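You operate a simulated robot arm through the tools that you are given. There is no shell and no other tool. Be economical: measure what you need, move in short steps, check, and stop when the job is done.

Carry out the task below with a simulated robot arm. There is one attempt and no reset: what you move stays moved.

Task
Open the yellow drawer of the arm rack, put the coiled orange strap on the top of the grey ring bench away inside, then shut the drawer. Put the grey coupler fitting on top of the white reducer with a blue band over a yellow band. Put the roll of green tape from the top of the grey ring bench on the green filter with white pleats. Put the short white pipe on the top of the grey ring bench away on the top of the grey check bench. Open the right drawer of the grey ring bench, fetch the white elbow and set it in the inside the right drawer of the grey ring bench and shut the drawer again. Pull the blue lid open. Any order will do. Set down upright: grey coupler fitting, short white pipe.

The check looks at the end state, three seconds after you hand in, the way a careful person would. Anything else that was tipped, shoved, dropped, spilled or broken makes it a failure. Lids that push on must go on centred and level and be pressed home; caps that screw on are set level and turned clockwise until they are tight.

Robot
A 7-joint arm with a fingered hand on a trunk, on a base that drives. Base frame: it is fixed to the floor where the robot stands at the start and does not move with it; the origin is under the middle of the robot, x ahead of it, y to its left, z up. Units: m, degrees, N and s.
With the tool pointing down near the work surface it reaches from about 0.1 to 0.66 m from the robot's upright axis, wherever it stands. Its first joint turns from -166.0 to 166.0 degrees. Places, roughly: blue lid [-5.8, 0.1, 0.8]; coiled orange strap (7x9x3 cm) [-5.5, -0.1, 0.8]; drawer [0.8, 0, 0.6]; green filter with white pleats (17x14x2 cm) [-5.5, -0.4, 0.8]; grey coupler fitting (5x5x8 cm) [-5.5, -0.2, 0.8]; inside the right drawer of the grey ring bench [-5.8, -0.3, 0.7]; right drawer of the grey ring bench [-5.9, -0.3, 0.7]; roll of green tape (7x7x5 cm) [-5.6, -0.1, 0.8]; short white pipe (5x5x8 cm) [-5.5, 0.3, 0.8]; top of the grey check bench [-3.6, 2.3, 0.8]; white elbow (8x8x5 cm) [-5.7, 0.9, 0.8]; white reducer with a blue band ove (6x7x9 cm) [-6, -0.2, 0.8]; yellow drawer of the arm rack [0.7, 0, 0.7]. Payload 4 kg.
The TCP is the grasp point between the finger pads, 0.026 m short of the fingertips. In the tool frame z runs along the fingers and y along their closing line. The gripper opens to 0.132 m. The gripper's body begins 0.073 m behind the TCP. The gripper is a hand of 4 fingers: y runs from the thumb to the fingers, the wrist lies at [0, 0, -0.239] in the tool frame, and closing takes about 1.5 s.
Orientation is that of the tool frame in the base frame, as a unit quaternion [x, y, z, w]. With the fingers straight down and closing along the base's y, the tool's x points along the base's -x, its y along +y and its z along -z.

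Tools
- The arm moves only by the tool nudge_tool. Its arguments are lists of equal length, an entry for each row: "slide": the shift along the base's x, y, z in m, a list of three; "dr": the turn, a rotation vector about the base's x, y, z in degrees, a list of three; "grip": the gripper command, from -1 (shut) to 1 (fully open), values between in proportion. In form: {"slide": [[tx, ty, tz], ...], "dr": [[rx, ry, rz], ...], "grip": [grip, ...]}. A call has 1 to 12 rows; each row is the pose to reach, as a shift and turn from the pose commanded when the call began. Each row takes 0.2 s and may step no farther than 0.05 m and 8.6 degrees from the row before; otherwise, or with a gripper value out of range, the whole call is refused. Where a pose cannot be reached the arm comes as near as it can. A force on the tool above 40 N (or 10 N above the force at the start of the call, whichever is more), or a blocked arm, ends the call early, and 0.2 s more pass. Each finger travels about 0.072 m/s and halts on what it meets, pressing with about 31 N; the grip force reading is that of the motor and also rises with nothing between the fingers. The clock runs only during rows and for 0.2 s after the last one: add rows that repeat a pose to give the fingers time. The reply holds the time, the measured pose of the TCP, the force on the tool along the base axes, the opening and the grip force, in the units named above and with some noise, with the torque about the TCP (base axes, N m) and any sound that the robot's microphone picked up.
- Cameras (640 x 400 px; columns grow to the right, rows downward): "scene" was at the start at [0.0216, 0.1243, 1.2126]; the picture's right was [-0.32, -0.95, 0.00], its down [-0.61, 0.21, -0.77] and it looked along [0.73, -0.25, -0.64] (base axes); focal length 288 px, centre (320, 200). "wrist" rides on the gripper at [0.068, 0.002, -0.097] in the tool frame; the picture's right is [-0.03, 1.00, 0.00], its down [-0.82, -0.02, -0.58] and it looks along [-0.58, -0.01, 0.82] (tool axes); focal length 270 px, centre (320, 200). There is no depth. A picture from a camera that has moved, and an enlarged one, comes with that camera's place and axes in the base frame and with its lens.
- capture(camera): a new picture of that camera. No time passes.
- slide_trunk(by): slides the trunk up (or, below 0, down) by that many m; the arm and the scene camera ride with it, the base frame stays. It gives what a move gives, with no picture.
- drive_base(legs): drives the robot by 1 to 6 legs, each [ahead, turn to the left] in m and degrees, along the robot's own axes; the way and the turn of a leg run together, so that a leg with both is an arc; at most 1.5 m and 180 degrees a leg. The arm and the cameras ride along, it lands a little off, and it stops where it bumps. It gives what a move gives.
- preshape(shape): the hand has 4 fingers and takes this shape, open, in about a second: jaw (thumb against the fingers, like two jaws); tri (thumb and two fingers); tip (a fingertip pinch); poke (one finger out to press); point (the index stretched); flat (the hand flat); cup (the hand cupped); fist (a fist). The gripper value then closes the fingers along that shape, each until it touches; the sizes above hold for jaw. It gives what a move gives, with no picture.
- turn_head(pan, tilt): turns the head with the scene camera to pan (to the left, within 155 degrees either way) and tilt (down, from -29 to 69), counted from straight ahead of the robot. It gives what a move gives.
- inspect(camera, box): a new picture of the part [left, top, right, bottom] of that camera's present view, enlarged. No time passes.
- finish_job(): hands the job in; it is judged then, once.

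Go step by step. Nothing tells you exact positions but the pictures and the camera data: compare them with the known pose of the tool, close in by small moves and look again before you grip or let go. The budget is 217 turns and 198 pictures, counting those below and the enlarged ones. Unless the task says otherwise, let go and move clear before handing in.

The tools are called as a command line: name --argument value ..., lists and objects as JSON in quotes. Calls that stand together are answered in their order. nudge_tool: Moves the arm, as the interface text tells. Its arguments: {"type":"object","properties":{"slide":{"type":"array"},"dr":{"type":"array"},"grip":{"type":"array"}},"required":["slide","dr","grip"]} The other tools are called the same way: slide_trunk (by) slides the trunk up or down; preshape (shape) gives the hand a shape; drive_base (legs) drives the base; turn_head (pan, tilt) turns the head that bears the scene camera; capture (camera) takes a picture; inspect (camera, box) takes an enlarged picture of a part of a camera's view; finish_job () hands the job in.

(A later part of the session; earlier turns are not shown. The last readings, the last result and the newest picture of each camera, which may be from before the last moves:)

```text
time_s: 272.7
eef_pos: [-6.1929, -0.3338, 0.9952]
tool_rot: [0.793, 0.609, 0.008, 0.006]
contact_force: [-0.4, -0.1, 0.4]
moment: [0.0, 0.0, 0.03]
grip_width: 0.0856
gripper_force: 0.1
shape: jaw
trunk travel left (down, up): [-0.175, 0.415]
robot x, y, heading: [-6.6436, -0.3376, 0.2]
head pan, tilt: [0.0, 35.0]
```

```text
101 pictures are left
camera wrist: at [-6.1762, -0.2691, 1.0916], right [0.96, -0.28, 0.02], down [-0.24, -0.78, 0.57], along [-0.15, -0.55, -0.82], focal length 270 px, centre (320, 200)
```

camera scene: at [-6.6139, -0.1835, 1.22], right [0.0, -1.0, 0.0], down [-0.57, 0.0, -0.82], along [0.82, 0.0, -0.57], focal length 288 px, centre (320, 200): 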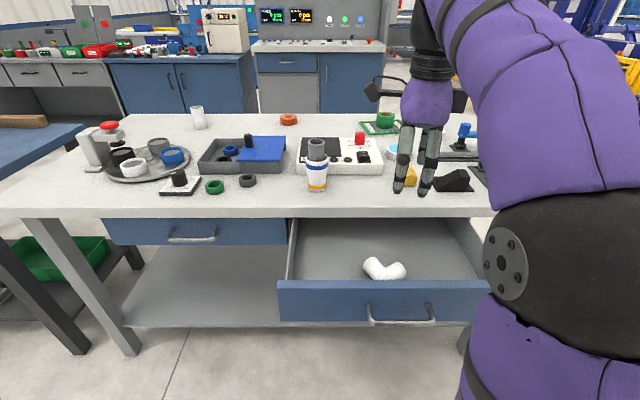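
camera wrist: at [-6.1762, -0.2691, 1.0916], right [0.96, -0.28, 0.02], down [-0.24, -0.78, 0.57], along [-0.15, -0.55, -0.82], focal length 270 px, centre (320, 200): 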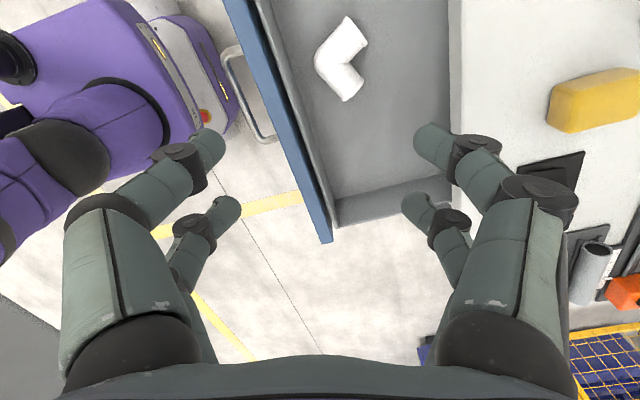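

The elbow lies in the drawer. Now I back off, square the hand up, and tilt it to push the drawer shut by its handle.

drive_base --legs '[[-0.41, 0]]'

nudge_tool --slide '[[-0.02, 0, 0.02], [-0.05, 0, 0.02]]' --dr '[[0, 0, 7.5], [0, 0, 15]]' --grip '[0.1, 0.1]'

nudge_tool --slide '[[0.03, 0, -0.03], [0.06, 0, -0.06], [0.09, 0, -0.09], [0.11, 0, -0.12], [0.13, 0, -0.16], [0.15, 0, -0.2], [0.17, 0, -0.24], [0.19, 0, -0.27], [0.2, 0, -0.29], [0.21, 0, -0.305], [0.21, 0, -0.305]]' --dr '[[0, -8, 0], [0, -16, 0], [0, -24, 0], [0, -32, 0], [0, -40, 0], [0, -48, 0], [0, -56, 0], [0, -64, 0], [0, -72, 0], [0, -80, 0], [0, -80, 0]]' --grip '[0.1, 0.1, 0.1, 0.1, 0.1, 0.1, 0.1, 0.1, 0.1, 0.1, 0.1]'

capture --camera "wrist"

capture --camera "scene"

```text
time_s: 275.3
eef_pos: [-6.6115, -0.3347, 0.9939]
tool_rot: [0.793, 0.609, 0.008, 0.006]
contact_force: [-0.3, -0.9, 0.2]
moment: [0.02, -0.02, 0.0]
grip_width: 0.0855
gripper_force: 0.0
shape: jaw
trunk travel left (down, up): [-0.175, 0.415]
robot x, y, heading: [-7.0594, -0.3345, -0.1]
head pan, tilt: [0.0, 35.0]
```

```text
time_s: 275.9
eef_pos: [-6.6624, -0.3333, 1.0151]
tool_rot: [0.707, 0.707, 0.009, 0.005]
contact_force: [0.5, 0.0, -0.5]
moment: [-0.02, 0.05, -0.01]
grip_width: 0.0732
gripper_force: 0.0
shape: jaw
trunk travel left (down, up): [-0.175, 0.415]
robot x, y, heading: [-7.0605, -0.3351, 0.1]
head pan, tilt: [0.0, 35.0]
```

```text
time_s: 278.3
eef_pos: [-6.4523, -0.335, 0.7095]
tool_rot: [0.536, 0.539, 0.461, 0.459]
contact_force: [0.1, -0.2, 0.4]
moment: [-0.02, 0.01, 0.0]
grip_width: 0.073
gripper_force: 0.0
shape: jaw
trunk travel left (down, up): [-0.175, 0.415]
robot x, y, heading: [-7.0631, -0.3325, 0.0]
head pan, tilt: [0.0, 35.0]
```

```text
100 pictures are left
camera wrist: at [-6.5489, -0.2673, 0.7261], right [0.15, -0.03, 0.99], down [-0.57, -0.82, 0.07], along [0.81, -0.57, -0.14], focal length 270 px, centre (320, 200)
```

wrist: 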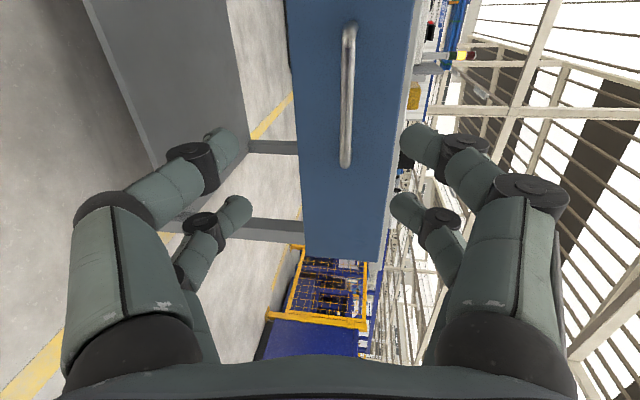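

```text
99 pictures are left
camera scene: at [-7.0328, -0.1835, 1.22], right [0.0, -1.0, 0.0], down [-0.57, 0.0, -0.82], along [0.82, 0.0, -0.57], focal length 288 px, centre (320, 200)
```

scene: 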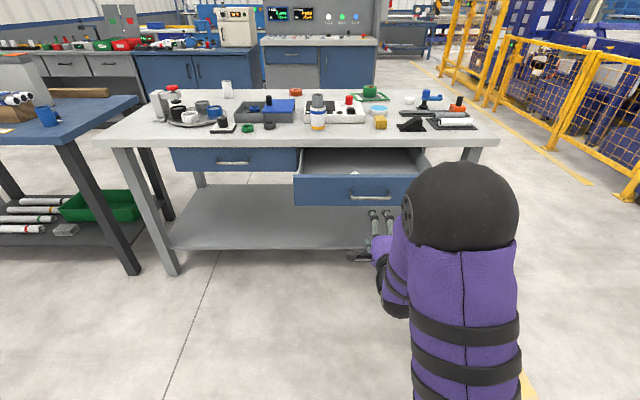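

The handle is again centred. I'll advance, close on the bar, and then push with the base.

nudge_tool --slide '[[0.03, 0, 0], [0.06, 0, 0], [0.09, 0, 0], [0.12, 0.002, 0], [0.145, 0.003, 0], [0.153, 0.003, 0], [0.153, 0.003, 0], [0.153, 0.003, 0], [0.153, 0.003, 0], [0.153, 0.003, 0], [0.153, 0.003, 0]]' --dr '[[0, 0, 0], [0, 0, 0], [0, 0, 0], [0, 0, 0], [0, 0, 0], [0, 0, 0], [0, 0, 0], [0, 0, 0], [0, 0, 0], [0, 0, 0], [0, 0, 0]]' --grip '[0.1, 0.1, 0.1, 0.0, 0.0, 0.0, -0.4, -1, -1, -1, -1]'

drive_base --legs '[[0.18, 0]]'

capture --camera "scene"

capture --camera "wrist"

```text
time_s: 280.7
eef_pos: [-6.2989, -0.3333, 0.7088]
tool_rot: [0.536, 0.539, 0.461, 0.458]
contact_force: [0.9, 0.1, -0.3]
moment: [-0.04, -0.02, 0.01]
grip_width: 0.0001
gripper_force: 31.3
shape: jaw
trunk travel left (down, up): [-0.175, 0.415]
robot x, y, heading: [-7.0624, -0.3333, -0.3]
head pan, tilt: [0.0, 35.0]
```

```text
time_s: 282.2
eef_pos: [-6.1152, -0.3317, 0.7088]
tool_rot: [0.536, 0.539, 0.461, 0.458]
contact_force: [0.8, -0.5, -0.7]
moment: [0.05, 0.0, -0.01]
grip_width: 0.0
gripper_force: 31.3
shape: jaw
trunk travel left (down, up): [-0.175, 0.415]
robot x, y, heading: [-6.8762, -0.3361, -0.1]
head pan, tilt: [0.0, 35.0]
```

```text
98 pictures are left
camera scene: at [-6.8488, -0.1833, 1.22], right [0.0, -1.0, 0.0], down [-0.57, 0.0, -0.82], along [0.82, 0.0, -0.57], focal length 288 px, centre (320, 200)
```

scene: 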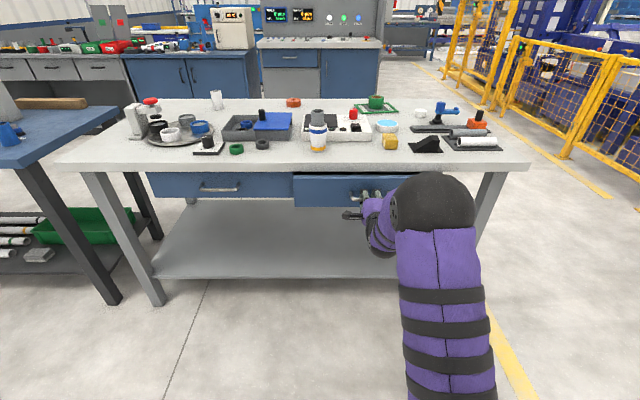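

```text
97 pictures are left
camera wrist: at [-6.2112, -0.2644, 0.7255], right [0.16, -0.02, 0.99], down [-0.57, -0.82, 0.07], along [0.81, -0.57, -0.14], focal length 270 px, centre (320, 200)
```

wrist: 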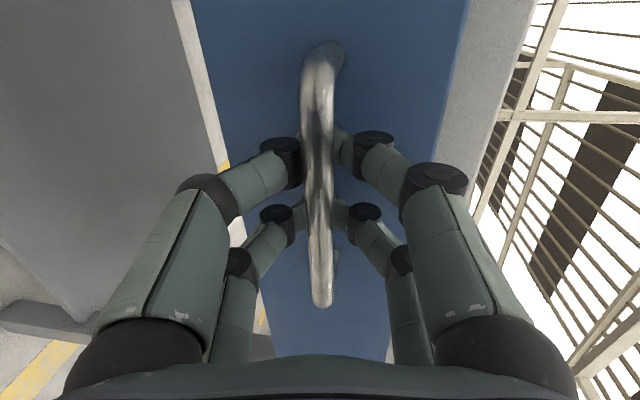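

The drawer is nearly shut. I'll push the last 6–7 cm with the arm until it stops.

nudge_tool --slide '[[0.02, 0, 0], [0.04, 0, 0], [0.055, 0, 0], [0.062, 0, 0], [0.07, 0, 0], [0.078, 0, 0]]' --dr '[[0, 0, 0], [0, 0, 0], [0, 0, 0], [0, 0, 0], [0, 0, 0], [0, 0, 0]]' --grip '[-1, -1, -1, -1, -1, -1]'

capture --camera "scene"

```text
time_s: 283.4
eef_pos: [-6.0541, -0.3289, 0.7108]
tool_rot: [0.538, 0.539, 0.46, 0.457]
contact_force: [-24.7, 0.4, 7.5]
moment: [0.1, -0.1, 0.08]
grip_width: 0.0
gripper_force: 31.2
shape: jaw
trunk travel left (down, up): [-0.175, 0.415]
robot x, y, heading: [-6.8754, -0.3328, -0.1]
head pan, tilt: [0.0, 35.0]
stopped in row 5: the force on the tool passed its limit at 51 N (the readings are from after the stop); the commanded pose is now the measured one
```

```text
96 pictures are left
camera scene: at [-6.8519, -0.1833, 1.2202], right [0.0, -1.0, 0.0], down [-0.57, 0.0, -0.82], along [0.82, 0.0, -0.57], focal length 288 px, centre (320, 200)
```

scene: 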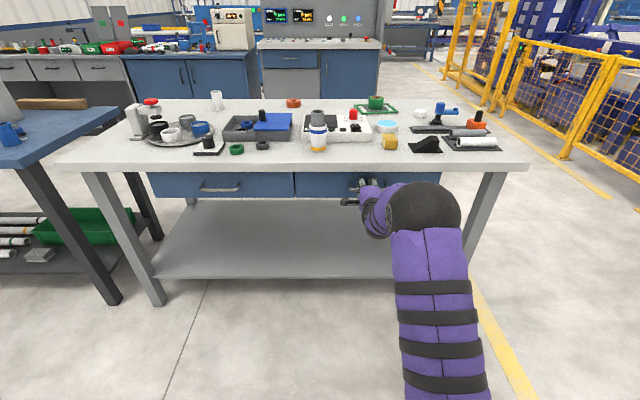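

The drawer front is back at its closed position. I'll open the fingers and back straight off, then check it is flush.

nudge_tool --slide '[[0, 0, 0], [0, 0, 0], [0, 0, 0], [0, 0, 0], [0, 0, 0]]' --dr '[[0, 0, 0], [0, 0, 0], [0, 0, 0], [0, 0, 0], [0, 0, 0]]' --grip '[0.1, 0.1, 0.1, 0.1, 0.1]'

drive_base --legs '[[-0.25, 0]]'

nudge_tool --slide '[[0, 0, 0.04], [-0.03, 0, 0.08], [-0.06, 0, 0.12], [-0.09, 0, 0.16], [-0.12, 0, 0.2], [-0.15, 0, 0.24], [-0.18, 0, 0.27], [-0.21, 0, 0.29], [-0.24, 0, 0.3], [-0.27, 0, 0.31]]' --dr '[[0, 8, 0], [0, 16, 0], [0, 24, 0], [0, 32, 0], [0, 40, 0], [0, 48, 0], [0, 56, 0], [0, 64, 0], [0, 72, 0], [0, 80, 0]]' --grip '[0.1, 0.1, 0.1, 0.1, 0.1, 0.1, 0.1, 0.1, 0.1, 0.1]'

capture --camera "scene"

```text
time_s: 284.6
eef_pos: [-6.0511, -0.3294, 0.7074]
tool_rot: [0.538, 0.541, 0.459, 0.456]
contact_force: [-27.8, 0.5, -10.2]
moment: [0.02, -0.2, -0.01]
grip_width: 0.0626
gripper_force: 0.1
shape: jaw
trunk travel left (down, up): [-0.175, 0.415]
robot x, y, heading: [-6.878, -0.3325, 0.3]
head pan, tilt: [0.0, 35.0]
```

```text
time_s: 286.4
eef_pos: [-6.3038, -0.3331, 0.709]
tool_rot: [0.538, 0.539, 0.458, 0.458]
contact_force: [-0.4, -0.6, -0.4]
moment: [-0.02, 0.01, 0.02]
grip_width: 0.0724
gripper_force: 0.1
shape: jaw
trunk travel left (down, up): [-0.175, 0.415]
robot x, y, heading: [-7.1268, -0.3374, -0.2]
head pan, tilt: [0.0, 35.0]
```

```text
time_s: 288.6
eef_pos: [-6.626, -0.3337, 1.0054]
tool_rot: [0.708, 0.706, 0.006, 0.005]
contact_force: [1.3, 0.4, -1.4]
moment: [-0.04, 0.09, -0.02]
grip_width: 0.0726
gripper_force: 0.1
shape: jaw
out of reach, approached as far as the arm can: row 9, 10
trunk travel left (down, up): [-0.175, 0.415]
robot x, y, heading: [-7.1299, -0.3342, -0.1]
head pan, tilt: [0.0, 35.0]
```

```text
95 pictures are left
camera scene: at [-7.0999, -0.1832, 1.22], right [0.0, -1.0, 0.0], down [-0.57, 0.0, -0.82], along [0.82, 0.0, -0.57], focal length 288 px, centre (320, 200)
```

scene: 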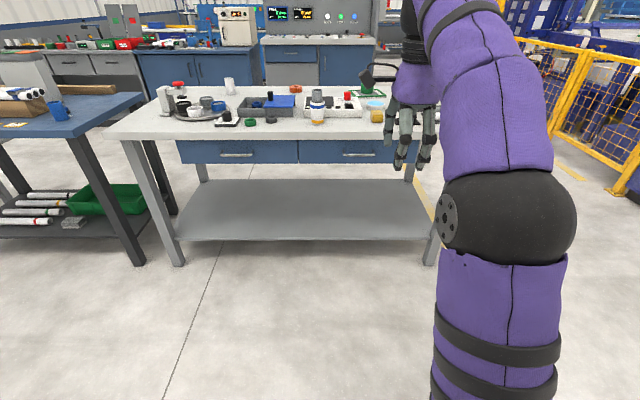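

The right drawer is shut. Next is the pipe, so I drive back round to the other side of the bench.

drive_base --legs '[[0, -90], [1.45, 0], [0, 90], [1.2, 0], [1.2, 0]]'

```text
time_s: 315.7
eef_pos: [-4.2013, -1.7379, 1.0071]
tool_rot: [0.702, 0.712, 0.008, 0.006]
contact_force: [0.0, 0.1, -0.6]
moment: [0.0, -0.01, 0.03]
grip_width: 0.0722
gripper_force: 0.1
shape: jaw
trunk travel left (down, up): [-0.175, 0.415]
robot x, y, heading: [-4.7062, -1.7504, 0.7]
head pan, tilt: [0.0, 35.0]
```

drive_base --legs '[[0, 89.3], [1.0, 0], [1.0, 0], [0, 90]]'

capture --camera "scene"

```text
time_s: 334.1
eef_pos: [-5.253, 0.25, 1.0057]
tool_rot: [-0.707, 0.707, 0.006, -0.009]
contact_force: [0.5, 0.7, -0.2]
moment: [-0.01, -0.01, 0.0]
grip_width: 0.0725
gripper_force: 0.1
shape: jaw
trunk travel left (down, up): [-0.175, 0.415]
robot x, y, heading: [-4.7514, 0.2495, 179.6]
head pan, tilt: [0.0, 35.0]
```

```text
94 pictures are left
camera scene: at [-4.7776, 0.0955, 1.22], right [0.01, 1.0, 0.0], down [0.57, 0.0, -0.82], along [-0.82, 0.0, -0.57], focal length 288 px, centre (320, 200)
```

scene: 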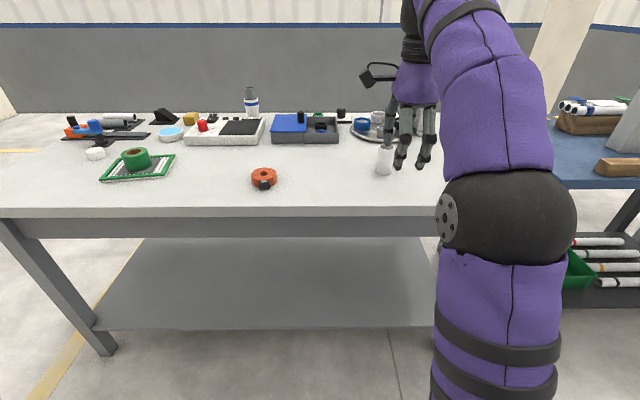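

The pipe stands near (-5.52, 0.28). I'll move up 0.2 m and check with the wrist camera.

drive_base --legs '[[0.22, 0]]'

capture --camera "wrist"

```text
time_s: 335.8
eef_pos: [-5.4729, 0.2525, 1.0072]
tool_rot: [-0.704, 0.71, 0.006, -0.009]
contact_force: [0.0, -0.2, -0.1]
moment: [0.01, -0.02, 0.02]
grip_width: 0.0725
gripper_force: 0.0
shape: jaw
trunk travel left (down, up): [-0.175, 0.415]
robot x, y, heading: [-4.9715, 0.2511, 179.6]
head pan, tilt: [0.0, 35.0]
```

```text
93 pictures are left
camera wrist: at [-5.4753, 0.1835, 1.1033], right [-1.0, 0.03, 0.02], down [0.04, 0.82, 0.57], along [0.0, 0.58, -0.82], focal length 270 px, centre (320, 200)
```

wrist: 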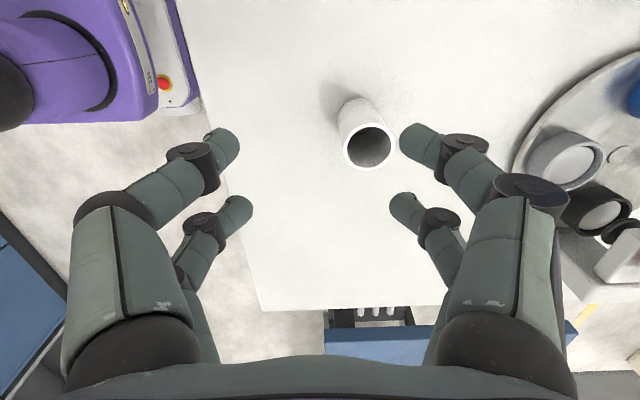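

The pipe is confirmed at about (-5.519, 0.285). I'll move over it, descend and grip.

nudge_tool --slide '[[-0.02, 0.015, -0.01], [-0.046, 0.033, -0.03], [-0.046, 0.033, -0.07], [-0.046, 0.033, -0.11], [-0.046, 0.033, -0.15], [-0.046, 0.033, -0.157], [-0.046, 0.033, -0.157], [-0.046, 0.033, -0.157], [-0.046, 0.033, -0.157], [-0.046, 0.033, -0.157]]' --dr '[[0, -1, 0], [0, -1, 0], [0, -1, 0], [0, -1, 0], [0, -1, 0], [0, -1, 0], [0, -1, 0], [0, -1, 0], [0, -1, 0], [0, -1, 0]]' --grip '[0.4, 0.4, 0.4, 0.4, 0.4, 0.2, 0, -0.4, -0.7, -0.7]'

capture --camera "wrist"

```text
time_s: 338.0
eef_pos: [-5.5211, 0.286, 0.8476]
tool_rot: [-0.705, 0.709, 0.0, -0.002]
contact_force: [-0.1, 1.2, -0.3]
moment: [0.0, -0.01, 0.01]
grip_width: 0.0244
gripper_force: 31.3
shape: jaw
out of reach, approached as far as the arm can: row 1, 2
trunk travel left (down, up): [-0.175, 0.415]
robot x, y, heading: [-4.9741, 0.2509, 179.6]
head pan, tilt: [0.0, 35.0]
```

```text
92 pictures are left
camera wrist: at [-5.5231, 0.2186, 0.9441], right [-1.0, 0.03, 0.0], down [0.03, 0.82, 0.58], along [0.02, 0.58, -0.82], focal length 270 px, centre (320, 200)
```

wrist: 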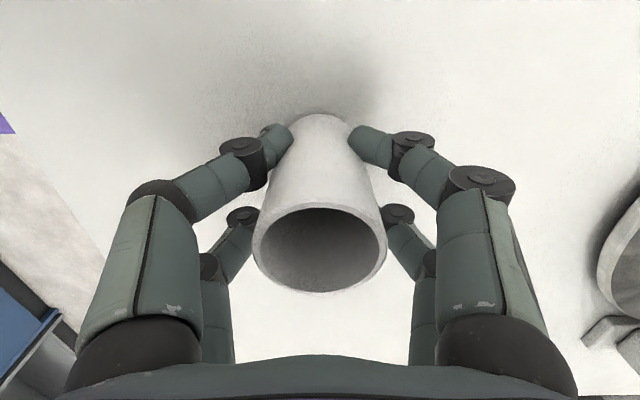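

The pipe is held. I'll lift, retract and back off, then look towards the check bench.

nudge_tool --slide '[[0, 0, 0.03], [0, 0, 0.06], [0.01, 0, 0.09], [0.03, 0, 0.12], [0.06, 0, 0.15], [0.1, 0, 0.17], [0.14, -0.01, 0.18]]' --dr '[[0, 0, 0], [0, 0, 0], [0, 0, 0], [0, 0, 0], [0, 0, 0], [0, 0, 0], [0, 0, 0]]' --grip '[-0.7, -0.7, -0.7, -0.7, -0.7, -0.7, -0.7]'

drive_base --legs '[[-0.2, 0]]'

turn_head --pan -115 --tilt 25

capture --camera "scene"

```text
time_s: 339.6
eef_pos: [-5.3803, 0.2771, 1.0306]
tool_rot: [-0.705, 0.71, 0.0, -0.002]
contact_force: [-0.4, 0.9, -0.5]
moment: [0.0, -0.06, 0.03]
grip_width: 0.0244
gripper_force: 30.6
shape: jaw
trunk travel left (down, up): [-0.175, 0.415]
robot x, y, heading: [-4.9712, 0.2495, 179.9]
head pan, tilt: [0.0, 35.0]
```

```text
time_s: 341.2
eef_pos: [-5.1811, 0.2744, 1.0299]
tool_rot: [-0.707, 0.707, 0.0, -0.002]
contact_force: [0.0, 0.0, -0.8]
moment: [0.04, -0.01, 0.01]
grip_width: 0.0244
gripper_force: 30.6
shape: jaw
trunk travel left (down, up): [-0.175, 0.415]
robot x, y, heading: [-4.7723, 0.2506, 179.9]
head pan, tilt: [0.0, 35.0]
```

```text
time_s: 343.1
eef_pos: [-5.1798, 0.2734, 1.0301]
tool_rot: [-0.706, 0.708, 0.0, -0.002]
contact_force: [-0.1, -0.1, -0.1]
moment: [-0.01, -0.01, -0.01]
grip_width: 0.0244
gripper_force: 31.7
shape: jaw
trunk travel left (down, up): [-0.175, 0.415]
robot x, y, heading: [-4.7683, 0.2521, 180.0]
head pan, tilt: [-115.0, 25.0]
```

```text
91 pictures are left
camera scene: at [-4.671, 0.179, 1.2358], right [0.91, -0.42, 0.0], down [-0.18, -0.38, -0.91], along [0.38, 0.82, -0.42], focal length 288 px, centre (320, 200)
```

scene: 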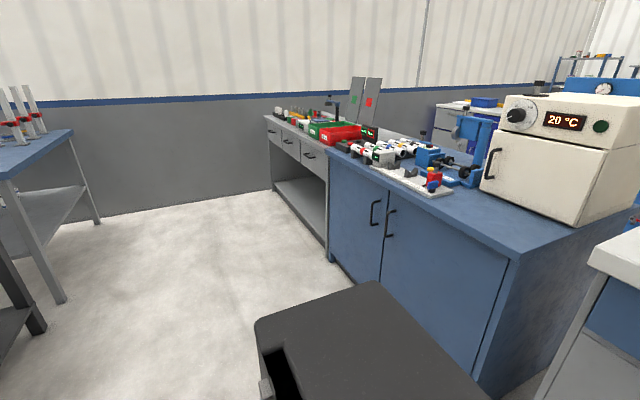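

The grey check bench is the grey-topped one with three drawers beyond the blue cabinet. I'll zoom in on its top.

inspect --camera "scene" --box '[240, 70, 420, 190]'

```text
3.33 times, centred on (330, 130) of scene
camera zoom: at [-4.671, 0.179, 1.2358], right [0.91, -0.42, 0.0], down [-0.18, -0.38, -0.91], along [0.38, 0.82, -0.42], focal length 958 px, centre (287, 433)
```

zoom: 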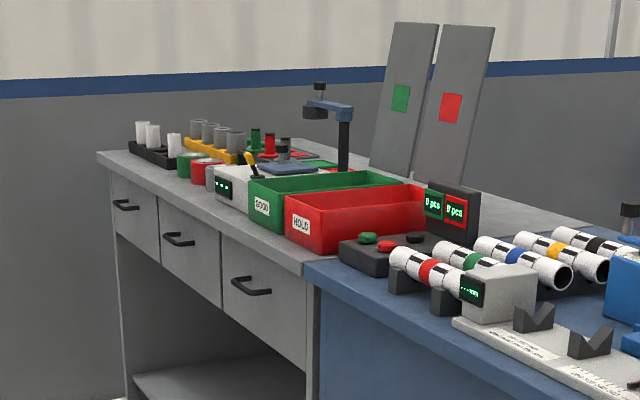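

Its front edge is at about x ≈ -3.94, spanning y 1.64 to 3.0. I'll drive up to about y ≈ 2.2 and face it.

drive_base --legs '[[0, -90], [1.0, 0], [0.95, 0], [0, -90]]'

turn_head --pan 0 --tilt 35

capture --camera "scene"

```text
time_s: 361.4
eef_pos: [-4.3109, 2.1671, 1.0304]
tool_rot: [0.719, 0.695, 0.002, 0.0]
contact_force: [-0.4, -0.5, -0.4]
moment: [-0.01, -0.02, 0.0]
grip_width: 0.0241
gripper_force: 31.2
shape: jaw
trunk travel left (down, up): [-0.175, 0.415]
robot x, y, heading: [-4.7217, 2.2036, -2.1]
head pan, tilt: [-115.0, 25.0]
```

```text
time_s: 363.4
eef_pos: [-4.3118, 2.1657, 1.0304]
tool_rot: [0.718, 0.696, 0.002, 0.0]
contact_force: [0.0, -0.7, -0.6]
moment: [0.03, -0.02, 0.0]
grip_width: 0.024
gripper_force: 30.9
shape: jaw
trunk travel left (down, up): [-0.175, 0.415]
robot x, y, heading: [-4.7233, 2.2006, -1.7]
head pan, tilt: [0.0, 35.0]
```

```text
89 pictures are left
camera scene: at [-4.6866, 2.3544, 1.22], right [-0.04, -1.0, 0.0], down [-0.57, 0.02, -0.82], along [0.82, -0.03, -0.57], focal length 288 px, centre (320, 200)
```

scene: 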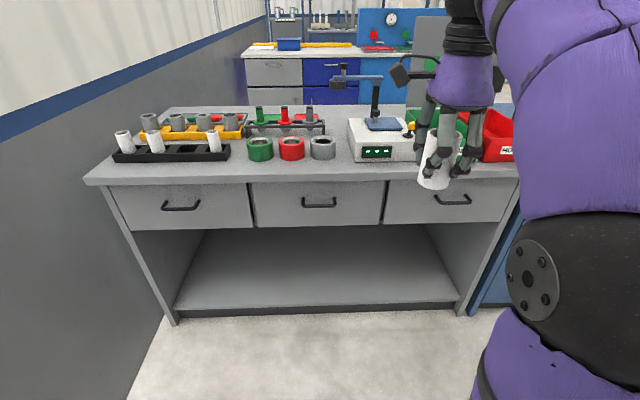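

The bench top is crowded, but a clear strip about 11 cm deep runs along the front edge (x ≈ -3.985 to -3.88). I'll set the pipe there near y ≈ 2.28, with the hand turned so it opens along y.

nudge_tool --slide '[[0, 0.01, 0], [0, 0.02, 0], [0, 0.03, 0], [0, 0.04, 0], [0, 0.05, 0], [0, 0.06, 0], [0, 0.07, 0], [0, 0.08, 0], [0, 0.09, 0], [0, 0.1, 0], [0, 0.11, 0]]' --dr '[[0, 0, 8.3], [0, 0, 16.6], [0, 0, 24.9], [0, 0, 33.2], [0, 0, 41.5], [0, 0, 49.8], [0, 0, 58.1], [0, 0, 66.4], [0, 0, 74.7], [0, 0, 83], [0, 0, 91.5]]' --grip '[-0.7, -0.7, -0.7, -0.7, -0.7, -0.7, -0.7, -0.7, -0.7, -0.7, -0.7]'

drive_base --legs '[[0.36, 1.5]]'

capture --camera "wrist"

capture --camera "scene"

```text
time_s: 365.8
eef_pos: [-4.3122, 2.2761, 1.0294]
tool_rot: [0.003, 1.0, 0.002, 0.0]
contact_force: [-0.6, 0.2, -1.2]
moment: [0.05, -0.02, -0.01]
grip_width: 0.0242
gripper_force: 31.0
shape: jaw
trunk travel left (down, up): [-0.175, 0.415]
robot x, y, heading: [-4.722, 2.206, -1.8]
head pan, tilt: [0.0, 35.0]
```

```text
time_s: 368.1
eef_pos: [-3.9565, 2.2734, 1.0292]
tool_rot: [-0.006, 1.0, 0.001, -0.001]
contact_force: [0.0, -0.1, -0.9]
moment: [-0.01, 0.01, 0.0]
grip_width: 0.0242
gripper_force: 31.2
shape: jaw
trunk travel left (down, up): [-0.175, 0.415]
robot x, y, heading: [-4.367, 2.1981, -1.0]
head pan, tilt: [0.0, 35.0]
```

```text
88 pictures are left
camera wrist: at [-4.0253, 2.2752, 1.126], right [0.01, 1.0, 0.0], down [0.82, -0.01, 0.58], along [0.58, -0.01, -0.82], focal length 270 px, centre (320, 200)
```

wrist: 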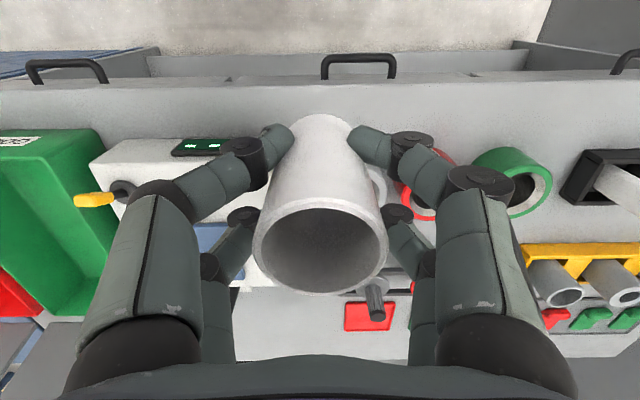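

```text
87 pictures are left
camera scene: at [-4.3321, 2.3462, 1.22], right [-0.01, -1.0, 0.0], down [-0.57, 0.01, -0.82], along [0.82, -0.01, -0.57], focal length 288 px, centre (320, 200)
```

scene: 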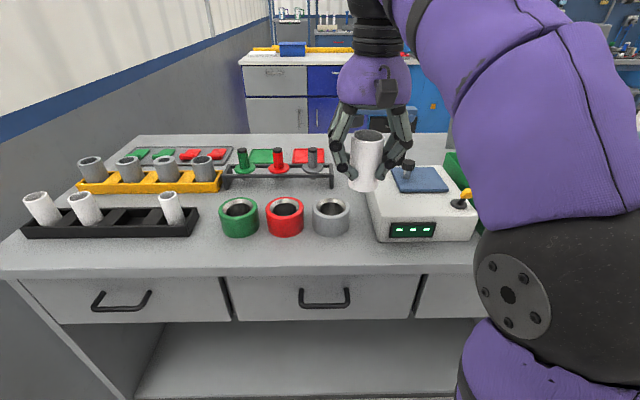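

The clearest spot is in front of the gap between the red and grey rings, about (-3.918, 2.372). I'll move over it and lower partway.

nudge_tool --slide '[[0.01, 0.03, 0], [0.03, 0.06, -0.01], [0.0385, 0.0986, -0.03], [0.0385, 0.0986, -0.07], [0.0385, 0.0986, -0.11], [0.0385, 0.0986, -0.15]]' --dr '[[0, 0, 0], [0, 0, 0], [0, 0, 0], [0, 0, 0], [0, 0, 0], [0, 0, 0]]' --grip '[-0.7, -0.7, -0.7, -0.7, -0.7, -0.7]'

capture --camera "wrist"

inspect --camera "scene" --box '[200, 140, 440, 290]'

```text
time_s: 369.5
eef_pos: [-3.9177, 2.3716, 0.8787]
tool_rot: [-0.006, 1.0, 0.002, -0.001]
contact_force: [-0.5, -0.3, -0.6]
moment: [0.01, -0.01, 0.0]
grip_width: 0.0234
gripper_force: 31.6
shape: jaw
trunk travel left (down, up): [-0.175, 0.415]
robot x, y, heading: [-4.3617, 2.1957, -0.7]
head pan, tilt: [0.0, 35.0]
```

```text
86 pictures are left
camera wrist: at [-3.9868, 2.3716, 0.9751], right [0.01, 1.0, 0.0], down [0.82, -0.01, 0.58], along [0.58, -0.01, -0.82], focal length 270 px, centre (320, 200)
```

wrist: 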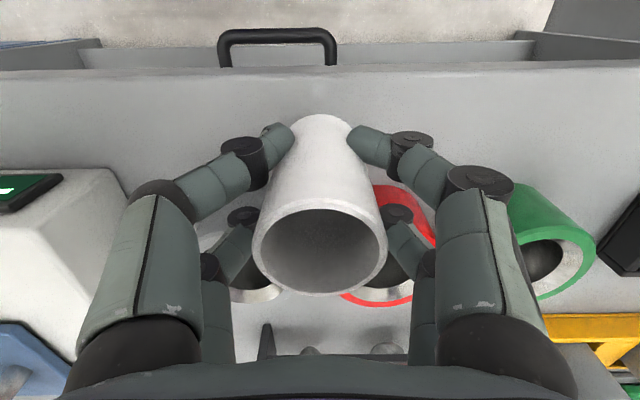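

```text
2.67 times, centred on (320, 215) of scene
camera zoom: at [-4.3321, 2.3462, 1.22], right [-0.01, -1.0, 0.0], down [-0.57, 0.01, -0.82], along [0.82, -0.01, -0.57], focal length 767 px, centre (320, 160)
```

zoom: 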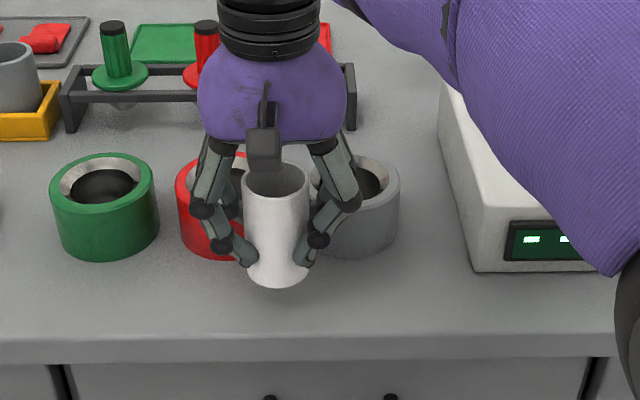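

The spot is clear. I'll lower it slowly to contact, nudged 5 mm further from the edge.

nudge_tool --slide '[[0.005, 0, -0.015], [0.005, 0, -0.024], [0.005, 0, -0.028], [0.005, 0, -0.032], [0.005, 0, -0.036], [0.005, 0, -0.04]]' --dr '[[0, 0, 0], [0, 0, 0], [0, 0, 0], [0, 0, 0], [0, 0, 0], [0, 0, 0]]' --grip '[-0.7, -0.7, -0.7, -0.7, -0.7, -0.7]'

inspect --camera "scene" --box '[240, 180, 360, 280]'

```text
time_s: 371.0
eef_pos: [-3.9119, 2.3732, 0.8455]
tool_rot: [-0.007, 1.0, 0.004, 0.007]
contact_force: [-3.5, -2.4, 20.0]
moment: [-0.05, 0.26, 0.03]
grip_width: 0.0244
gripper_force: 30.6
shape: jaw
trunk travel left (down, up): [-0.175, 0.415]
robot x, y, heading: [-4.3646, 2.1926, -1.0]
head pan, tilt: [0.0, 35.0]
stopped in row 6: the force on the tool passed its limit at 42 N (the readings are from after the stop); the commanded pose is now the measured one
```

```text
4.00 times, centred on (300, 230) of scene
camera zoom: at [-4.3334, 2.3457, 1.22], right [-0.02, -1.0, 0.0], down [-0.57, 0.01, -0.82], along [0.82, -0.01, -0.57], focal length 1150 px, centre (400, 80)
```

zoom: 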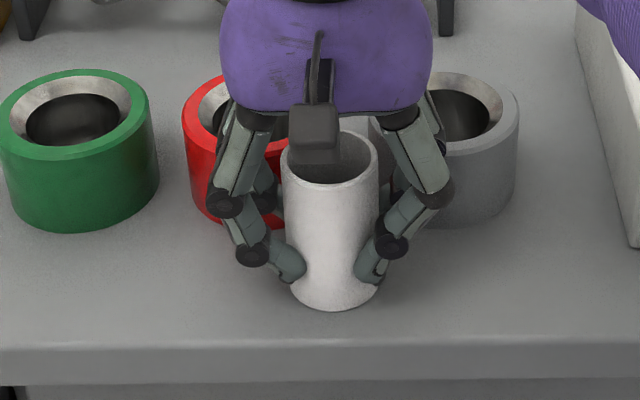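

It's standing on the bench. I'll relax the pressure, open gently and rise.

nudge_tool --slide '[[0, 0, 0.002], [0, 0, 0.002], [0, 0, 0.002], [0, 0, 0.002], [0, 0, 0.02], [0, 0, 0.05], [0, 0, 0.09], [0, 0, 0.13], [-0.02, 0, 0.17]]' --dr '[[0, 0, 0], [0, 0, 0], [0, 0, 0], [0, 0, 0], [0, 0, 0], [0, 0, 0], [0, 0, 0], [0, 0, 0], [0, 0, 0]]' --grip '[-0.6, -0.4, -0.2, 0.0, 0.0, 0.0, 0.0, 0.0, 0.0]'

capture --camera "scene"

```text
time_s: 373.0
eef_pos: [-3.9306, 2.3716, 1.0129]
tool_rot: [-0.006, 1.0, 0.003, 0.003]
contact_force: [-0.4, -1.2, 0.0]
moment: [-0.02, 0.01, 0.0]
grip_width: 0.0657
gripper_force: 0.1
shape: jaw
trunk travel left (down, up): [-0.175, 0.415]
robot x, y, heading: [-4.3604, 2.1934, -1.0]
head pan, tilt: [0.0, 35.0]
```

```text
83 pictures are left
camera scene: at [-4.3318, 2.3462, 1.22], right [-0.02, -1.0, 0.0], down [-0.57, 0.01, -0.82], along [0.82, -0.01, -0.57], focal length 288 px, centre (320, 200)
```

scene: 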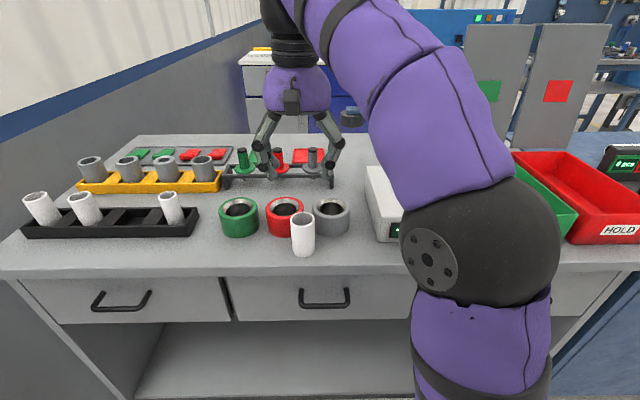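

The pipe stands upright on the check bench. Now back to the ring bench for the strap.

drive_base --legs '[[-0.4, 0], [0, -89], [1.1, 0], [1.1, 0], [0, -90]]'

capture --camera "scene"

```text
time_s: 394.2
eef_pos: [-5.1755, -0.189, 1.0132]
tool_rot: [1.0, 0.022, -0.003, 0.003]
contact_force: [-0.7, -0.9, 0.0]
moment: [0.0, -0.01, 0.03]
grip_width: 0.0655
gripper_force: 0.1
shape: jaw
trunk travel left (down, up): [-0.175, 0.415]
robot x, y, heading: [-4.7508, 0.0005, -178.9]
head pan, tilt: [0.0, 35.0]
```

```text
82 pictures are left
camera scene: at [-4.7728, -0.1527, 1.22], right [-0.02, 1.0, 0.0], down [0.57, 0.01, -0.82], along [-0.82, -0.01, -0.57], focal length 288 px, centre (320, 200)
```

scene: 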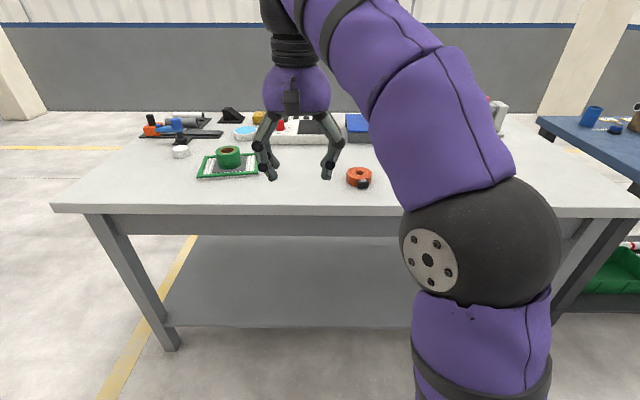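

The strap lies near (-5.465, -0.057) with its buckle facing me. I'll move up and get a wrist view.

drive_base --legs '[[0.18, 0]]'

nudge_tool --slide '[[-0.02, 0.03, -0.02], [-0.04, 0.07, -0.04], [-0.07, 0.11, -0.06], [-0.1, 0.13, -0.07]]' --dr '[[0, 0, 0], [0, 0, 0], [0, 0, 0], [0, 0, 0]]' --grip '[0.3, 0.4, 0.5, 0.5]'

capture --camera "wrist"

```text
time_s: 395.8
eef_pos: [-5.3511, -0.193, 1.0141]
tool_rot: [1.0, 0.023, -0.003, 0.003]
contact_force: [0.0, -0.1, 0.6]
moment: [-0.01, -0.01, 0.01]
grip_width: 0.0654
gripper_force: 0.0
shape: jaw
trunk travel left (down, up): [-0.175, 0.415]
robot x, y, heading: [-4.9246, -0.0018, -178.9]
head pan, tilt: [0.0, 35.0]
```

```text
refused: row 3 steps farther than a row can; nothing moved
```

```text
81 pictures are left
camera wrist: at [-5.2837, -0.1917, 1.1098], right [0.02, -1.0, 0.01], down [-0.81, -0.01, 0.58], along [-0.58, -0.02, -0.81], focal length 270 px, centre (320, 200)
```

wrist: 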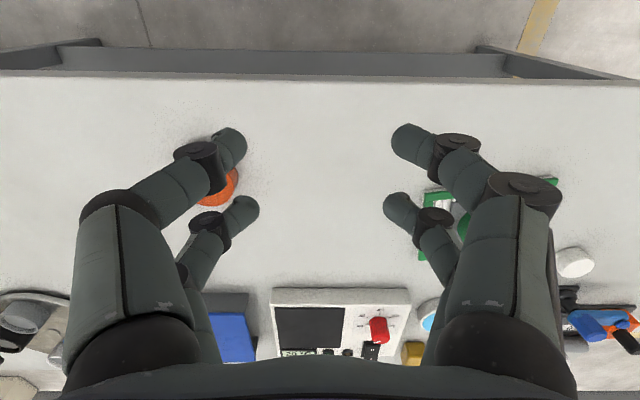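

One step was too long. I repeat the move with smaller steps.

nudge_tool --slide '[[-0.02, 0.03, -0.02], [-0.04, 0.06, -0.04], [-0.06, 0.09, -0.06], [-0.08, 0.12, -0.075], [-0.1, 0.133, -0.09]]' --dr '[[0, 0, 0], [0, 0, 0], [0, 0, 0], [0, 0, 0], [0, 0, 0]]' --grip '[0.3, 0.4, 0.5, 0.5, 0.5]'

capture --camera "wrist"

```text
time_s: 396.9
eef_pos: [-5.4536, -0.0593, 0.9246]
tool_rot: [1.0, 0.021, -0.003, 0.003]
contact_force: [0.8, 0.8, 0.7]
moment: [-0.02, 0.03, 0.0]
grip_width: 0.0986
gripper_force: 0.1
shape: jaw
trunk travel left (down, up): [-0.175, 0.415]
robot x, y, heading: [-4.9268, -0.0031, -179.0]
head pan, tilt: [0.0, 35.0]
```

```text
80 pictures are left
camera wrist: at [-5.3847, -0.0576, 1.0191], right [0.02, -1.0, 0.01], down [-0.81, -0.01, 0.58], along [-0.58, -0.02, -0.81], focal length 270 px, centre (320, 200)
```

wrist: 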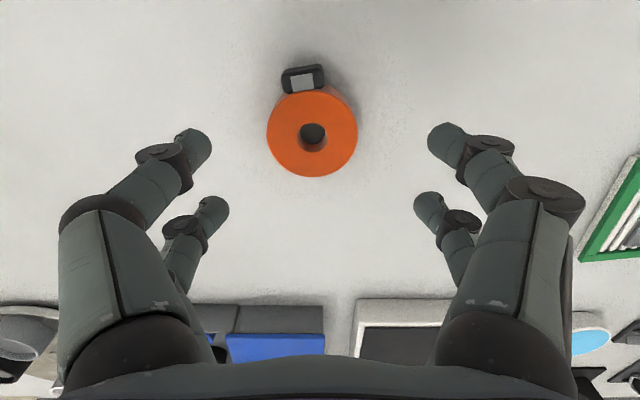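

The coil centre is at about (-5.460, -0.055), 7 cm across. I'll descend and grip it.

nudge_tool --slide '[[-0.004, 0.003, -0.03], [-0.006, 0.004, -0.06], [-0.006, 0.004, -0.08], [-0.006, 0.004, -0.092], [-0.006, 0.004, -0.096], [-0.006, 0.004, -0.096], [-0.006, 0.004, -0.096], [-0.006, 0.004, -0.096], [-0.006, 0.004, -0.096]]' --dr '[[0, 0, 0], [0, 0, 0], [0, 0, 0], [0, 0, 0], [0, 0, 0], [0, 0, 0], [0, 0, 0], [0, 0, 0], [0, 0, 0]]' --grip '[0.45, 0.45, 0.45, 0.45, 0.45, 0.2, 0.0, -0.3, -0.3]'

capture --camera "wrist"

```text
time_s: 398.9
eef_pos: [-5.4581, -0.0553, 0.8275]
tool_rot: [1.0, 0.023, -0.004, 0.004]
contact_force: [-0.1, -0.1, -0.5]
moment: [0.0, 0.03, -0.04]
grip_width: 0.0456
gripper_force: 31.0
shape: jaw
trunk travel left (down, up): [-0.175, 0.415]
robot x, y, heading: [-4.9268, -0.004, -178.9]
head pan, tilt: [0.0, 35.0]
```

```text
79 pictures are left
camera wrist: at [-5.3894, -0.0539, 0.9236], right [0.02, -1.0, 0.01], down [-0.81, -0.01, 0.58], along [-0.58, -0.02, -0.81], focal length 270 px, centre (320, 200)
```

wrist: 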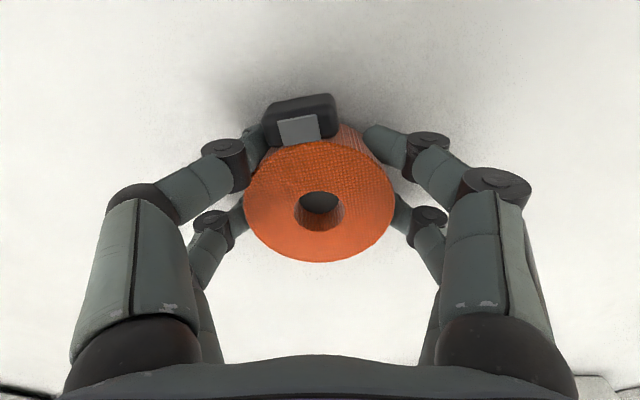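

The strap is held. I'll lift, retract, and begin the trip back to the arm rack.

nudge_tool --slide '[[0, 0, 0.03], [0, 0, 0.06], [0.02, 0, 0.1], [0.04, 0, 0.14], [0.06, 0, 0.18], [0.09, 0, 0.19]]' --dr '[[0, 0, 0], [0, 0, 0], [0, 0, 0], [0, 0, 0], [0, 0, 0], [0, 0, 0]]' --grip '[-0.3, -0.3, -0.3, -0.3, -0.3, -0.3]'

capture --camera "wrist"

drive_base --legs '[[-0.2, 0], [0, 89], [1.0, 0], [0.76, 0], [0, 90]]'

capture --camera "scene"

```text
time_s: 400.4
eef_pos: [-5.3674, -0.0559, 1.016]
tool_rot: [1.0, 0.023, -0.004, 0.003]
contact_force: [0.1, -0.1, -1.8]
moment: [0.01, -0.07, -0.01]
grip_width: 0.0451
gripper_force: 30.9
shape: jaw
trunk travel left (down, up): [-0.175, 0.415]
robot x, y, heading: [-4.9248, 0.0022, -179.2]
head pan, tilt: [0.0, 35.0]
```

```text
78 pictures are left
camera wrist: at [-5.2989, -0.0539, 1.1128], right [0.02, -1.0, 0.01], down [-0.81, -0.01, 0.58], along [-0.58, -0.02, -0.81], focal length 270 px, centre (320, 200)
```

wrist: 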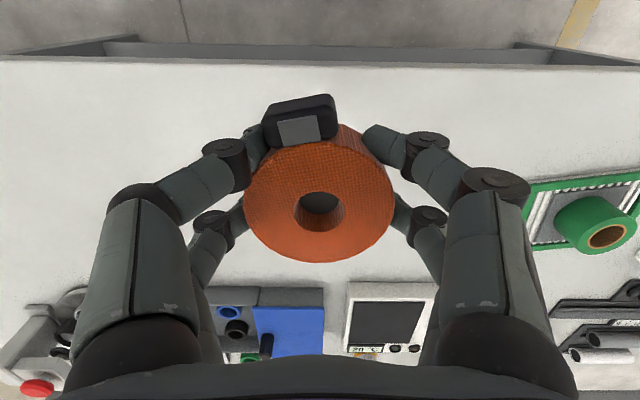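

```text
time_s: 418.7
eef_pos: [-4.2807, -1.7091, 1.0168]
tool_rot: [-0.004, 1.0, 0.004, 0.003]
contact_force: [-0.5, -0.1, -0.9]
moment: [0.01, 0.04, 0.0]
grip_width: 0.0443
gripper_force: 31.0
shape: jaw
trunk travel left (down, up): [-0.175, 0.415]
robot x, y, heading: [-4.7247, -1.7478, -0.8]
head pan, tilt: [0.0, 35.0]
```

```text
77 pictures are left
camera scene: at [-4.6914, -1.5951, 1.22], right [-0.02, -1.0, 0.0], down [-0.57, 0.01, -0.82], along [0.82, -0.02, -0.57], focal length 288 px, centre (320, 200)
```

scene: 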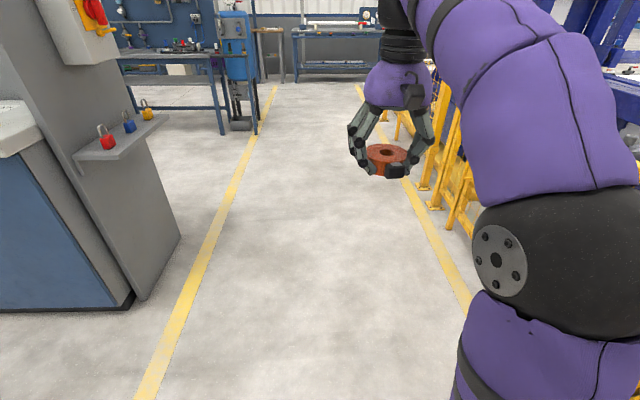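

The corridor is clear. I'll drive back along it to the arm rack.

drive_base --legs '[[0, 1], [1.5, 0], [1.5, 0], [1.19, 0]]'

```text
time_s: 439.1
eef_pos: [-0.105, -1.7969, 1.0171]
tool_rot: [0.007, 1.0, 0.005, 0.003]
contact_force: [0.0, -0.7, -2.1]
moment: [0.02, -0.03, -0.02]
grip_width: 0.0442
gripper_force: 31.0
shape: jaw
trunk travel left (down, up): [-0.175, 0.415]
robot x, y, heading: [-0.5509, -1.8259, -2.8]
head pan, tilt: [0.0, 35.0]
```

drive_base --legs '[[0, 92.8], [0.9, 0], [0.92, 0], [0, -90]]'

capture --camera "scene"

```text
time_s: 456.9
eef_pos: [-0.0758, 0.0438, 1.0164]
tool_rot: [0.007, 1.0, 0.003, 0.004]
contact_force: [0.7, -0.7, -0.2]
moment: [0.02, -0.01, 0.0]
grip_width: 0.0437
gripper_force: 30.9
shape: jaw
trunk travel left (down, up): [-0.175, 0.415]
robot x, y, heading: [-0.5184, 0.0197, -2.5]
head pan, tilt: [0.0, 35.0]
```

```text
76 pictures are left
camera scene: at [-0.4839, 0.1664, 1.22], right [-0.04, -1.0, 0.0], down [-0.57, 0.02, -0.82], along [0.82, -0.03, -0.57], focal length 288 px, centre (320, 200)
```

scene: 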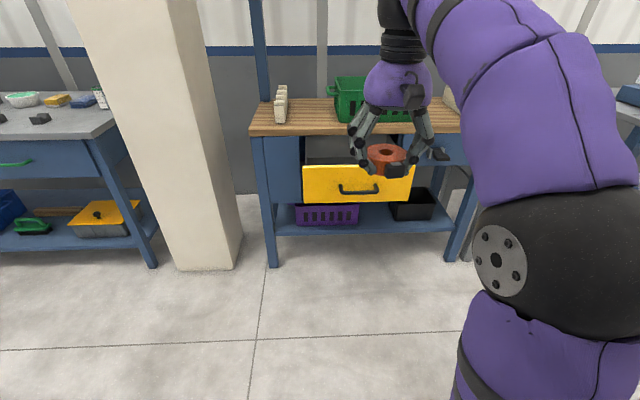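

The yellow drawer is still open, with its interior roughly x 0.37 to 0.58 and y -0.15 to 0.19. I'll drive up and look down into it.

drive_base --legs '[[0.42, 2.5]]'

nudge_tool --slide '[[0.03, -0.01, 0], [0.06, -0.02, 0], [0.09, -0.03, 0]]' --dr '[[0, 0, 0], [0, 0, 0], [0, 0, 0]]' --grip '[-0.3, -0.3, -0.3]'

capture --camera "scene"

capture --camera "wrist"

```text
time_s: 459.5
eef_pos: [0.3363, 0.0597, 1.0165]
tool_rot: [-0.017, 1.0, 0.004, 0.003]
contact_force: [-0.4, 1.0, -0.7]
moment: [0.0, -0.02, 0.0]
grip_width: 0.0437
gripper_force: 31.0
shape: jaw
trunk travel left (down, up): [-0.175, 0.415]
robot x, y, heading: [-0.1073, 0.0079, 0.7]
head pan, tilt: [0.0, 35.0]
```

```text
time_s: 460.3
eef_pos: [0.402, 0.0269, 1.0024]
tool_rot: [-0.018, 1.0, 0.003, 0.006]
contact_force: [-1.2, 0.6, 0.9]
moment: [-0.04, -0.09, -0.01]
grip_width: 0.0432
gripper_force: 31.0
shape: jaw
out of reach, approached as far as the arm can: row 2, 3
trunk travel left (down, up): [-0.175, 0.415]
robot x, y, heading: [-0.1021, 0.0067, 0.7]
head pan, tilt: [0.0, 35.0]
```

```text
75 pictures are left
camera scene: at [-0.0783, 0.1615, 1.2199], right [0.01, -1.0, 0.0], down [-0.57, -0.01, -0.82], along [0.82, 0.01, -0.57], focal length 288 px, centre (320, 200)
```

scene: 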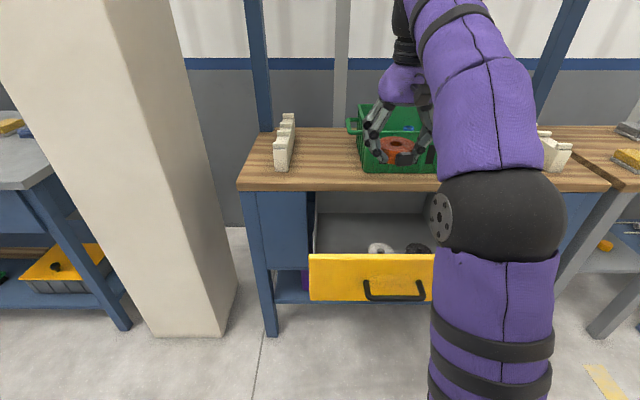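

```text
74 pictures are left
camera wrist: at [0.3317, 0.0263, 1.098], right [-0.01, 1.0, 0.01], down [0.81, 0.01, 0.59], along [0.59, 0.01, -0.81], focal length 270 px, centre (320, 200)
```

wrist: 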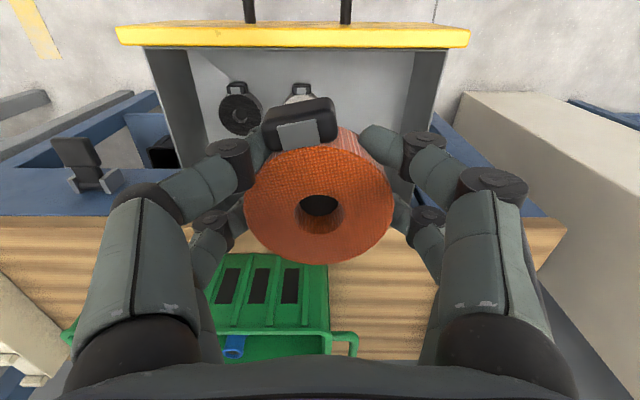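

Two other coils (white at y ≈ 0, black at y ≈ -0.095) already lie in the drawer, so the free place is at about (0.46, 0.09). I'll turn the hand so it opens along x, with the buckle to the left, while lowering a little.

nudge_tool --slide '[[0, 0.005, -0.01], [0, 0.01, -0.02], [0, 0.015, -0.03], [0, 0.02, -0.04], [0.005, 0.03, -0.05], [0.01, 0.035, -0.06], [0.02, 0.04, -0.07], [0.03, 0.045, -0.08], [0.04, 0.05, -0.09], [0.05, 0.058, -0.1], [0.058, 0.063, -0.11]]' --dr '[[0, 0, -8.2], [0, 0, -16.4], [0, 0, -24.6], [0, 0, -32.8], [0, 0, -41], [0, 0, -49.2], [0, 0, -57.4], [0, 0, -65.6], [0, 0, -73.8], [0, 0, -82], [0, 0, -90]]' --grip '[-0.3, -0.3, -0.3, -0.3, -0.3, -0.3, -0.3, -0.3, -0.3, -0.3, -0.3]'

capture --camera "wrist"

capture --camera "scene"

```text
time_s: 462.7
eef_pos: [0.459, 0.0908, 0.8904]
tool_rot: [0.695, 0.719, 0.0, 0.005]
contact_force: [-0.8, -0.1, -0.2]
moment: [0.0, -0.01, 0.0]
grip_width: 0.043
gripper_force: 31.3
shape: jaw
trunk travel left (down, up): [-0.175, 0.415]
robot x, y, heading: [-0.1032, 0.0125, 0.7]
head pan, tilt: [0.0, 35.0]
```

```text
73 pictures are left
camera wrist: at [0.4572, 0.1606, 0.9868], right [1.0, 0.01, 0.01], down [0.0, -0.81, 0.58], along [0.01, -0.58, -0.81], focal length 270 px, centre (320, 200)
```

wrist: 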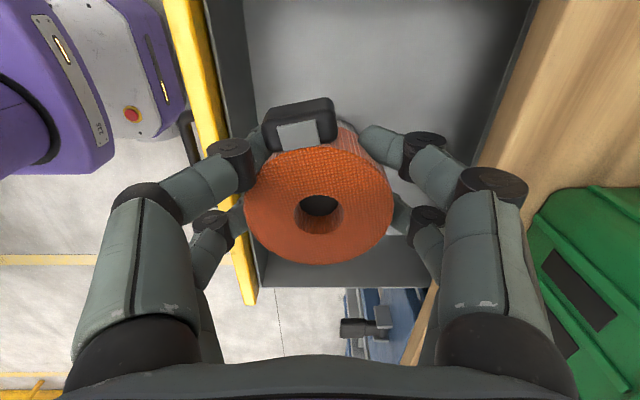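

```text
72 pictures are left
camera scene: at [-0.0776, 0.161, 1.22], right [0.01, -1.0, 0.0], down [-0.57, 0.0, -0.82], along [0.82, 0.01, -0.57], focal length 288 px, centre (320, 200)
```

scene: 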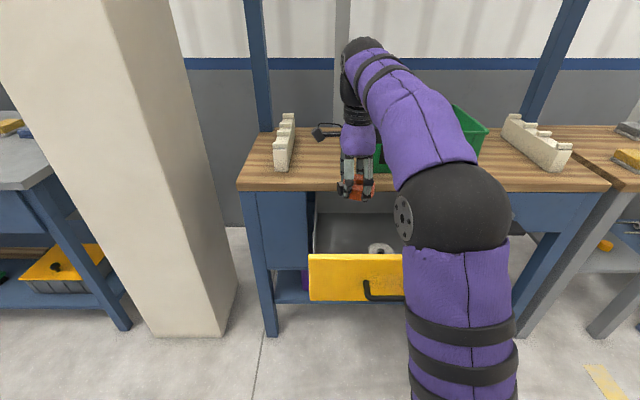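

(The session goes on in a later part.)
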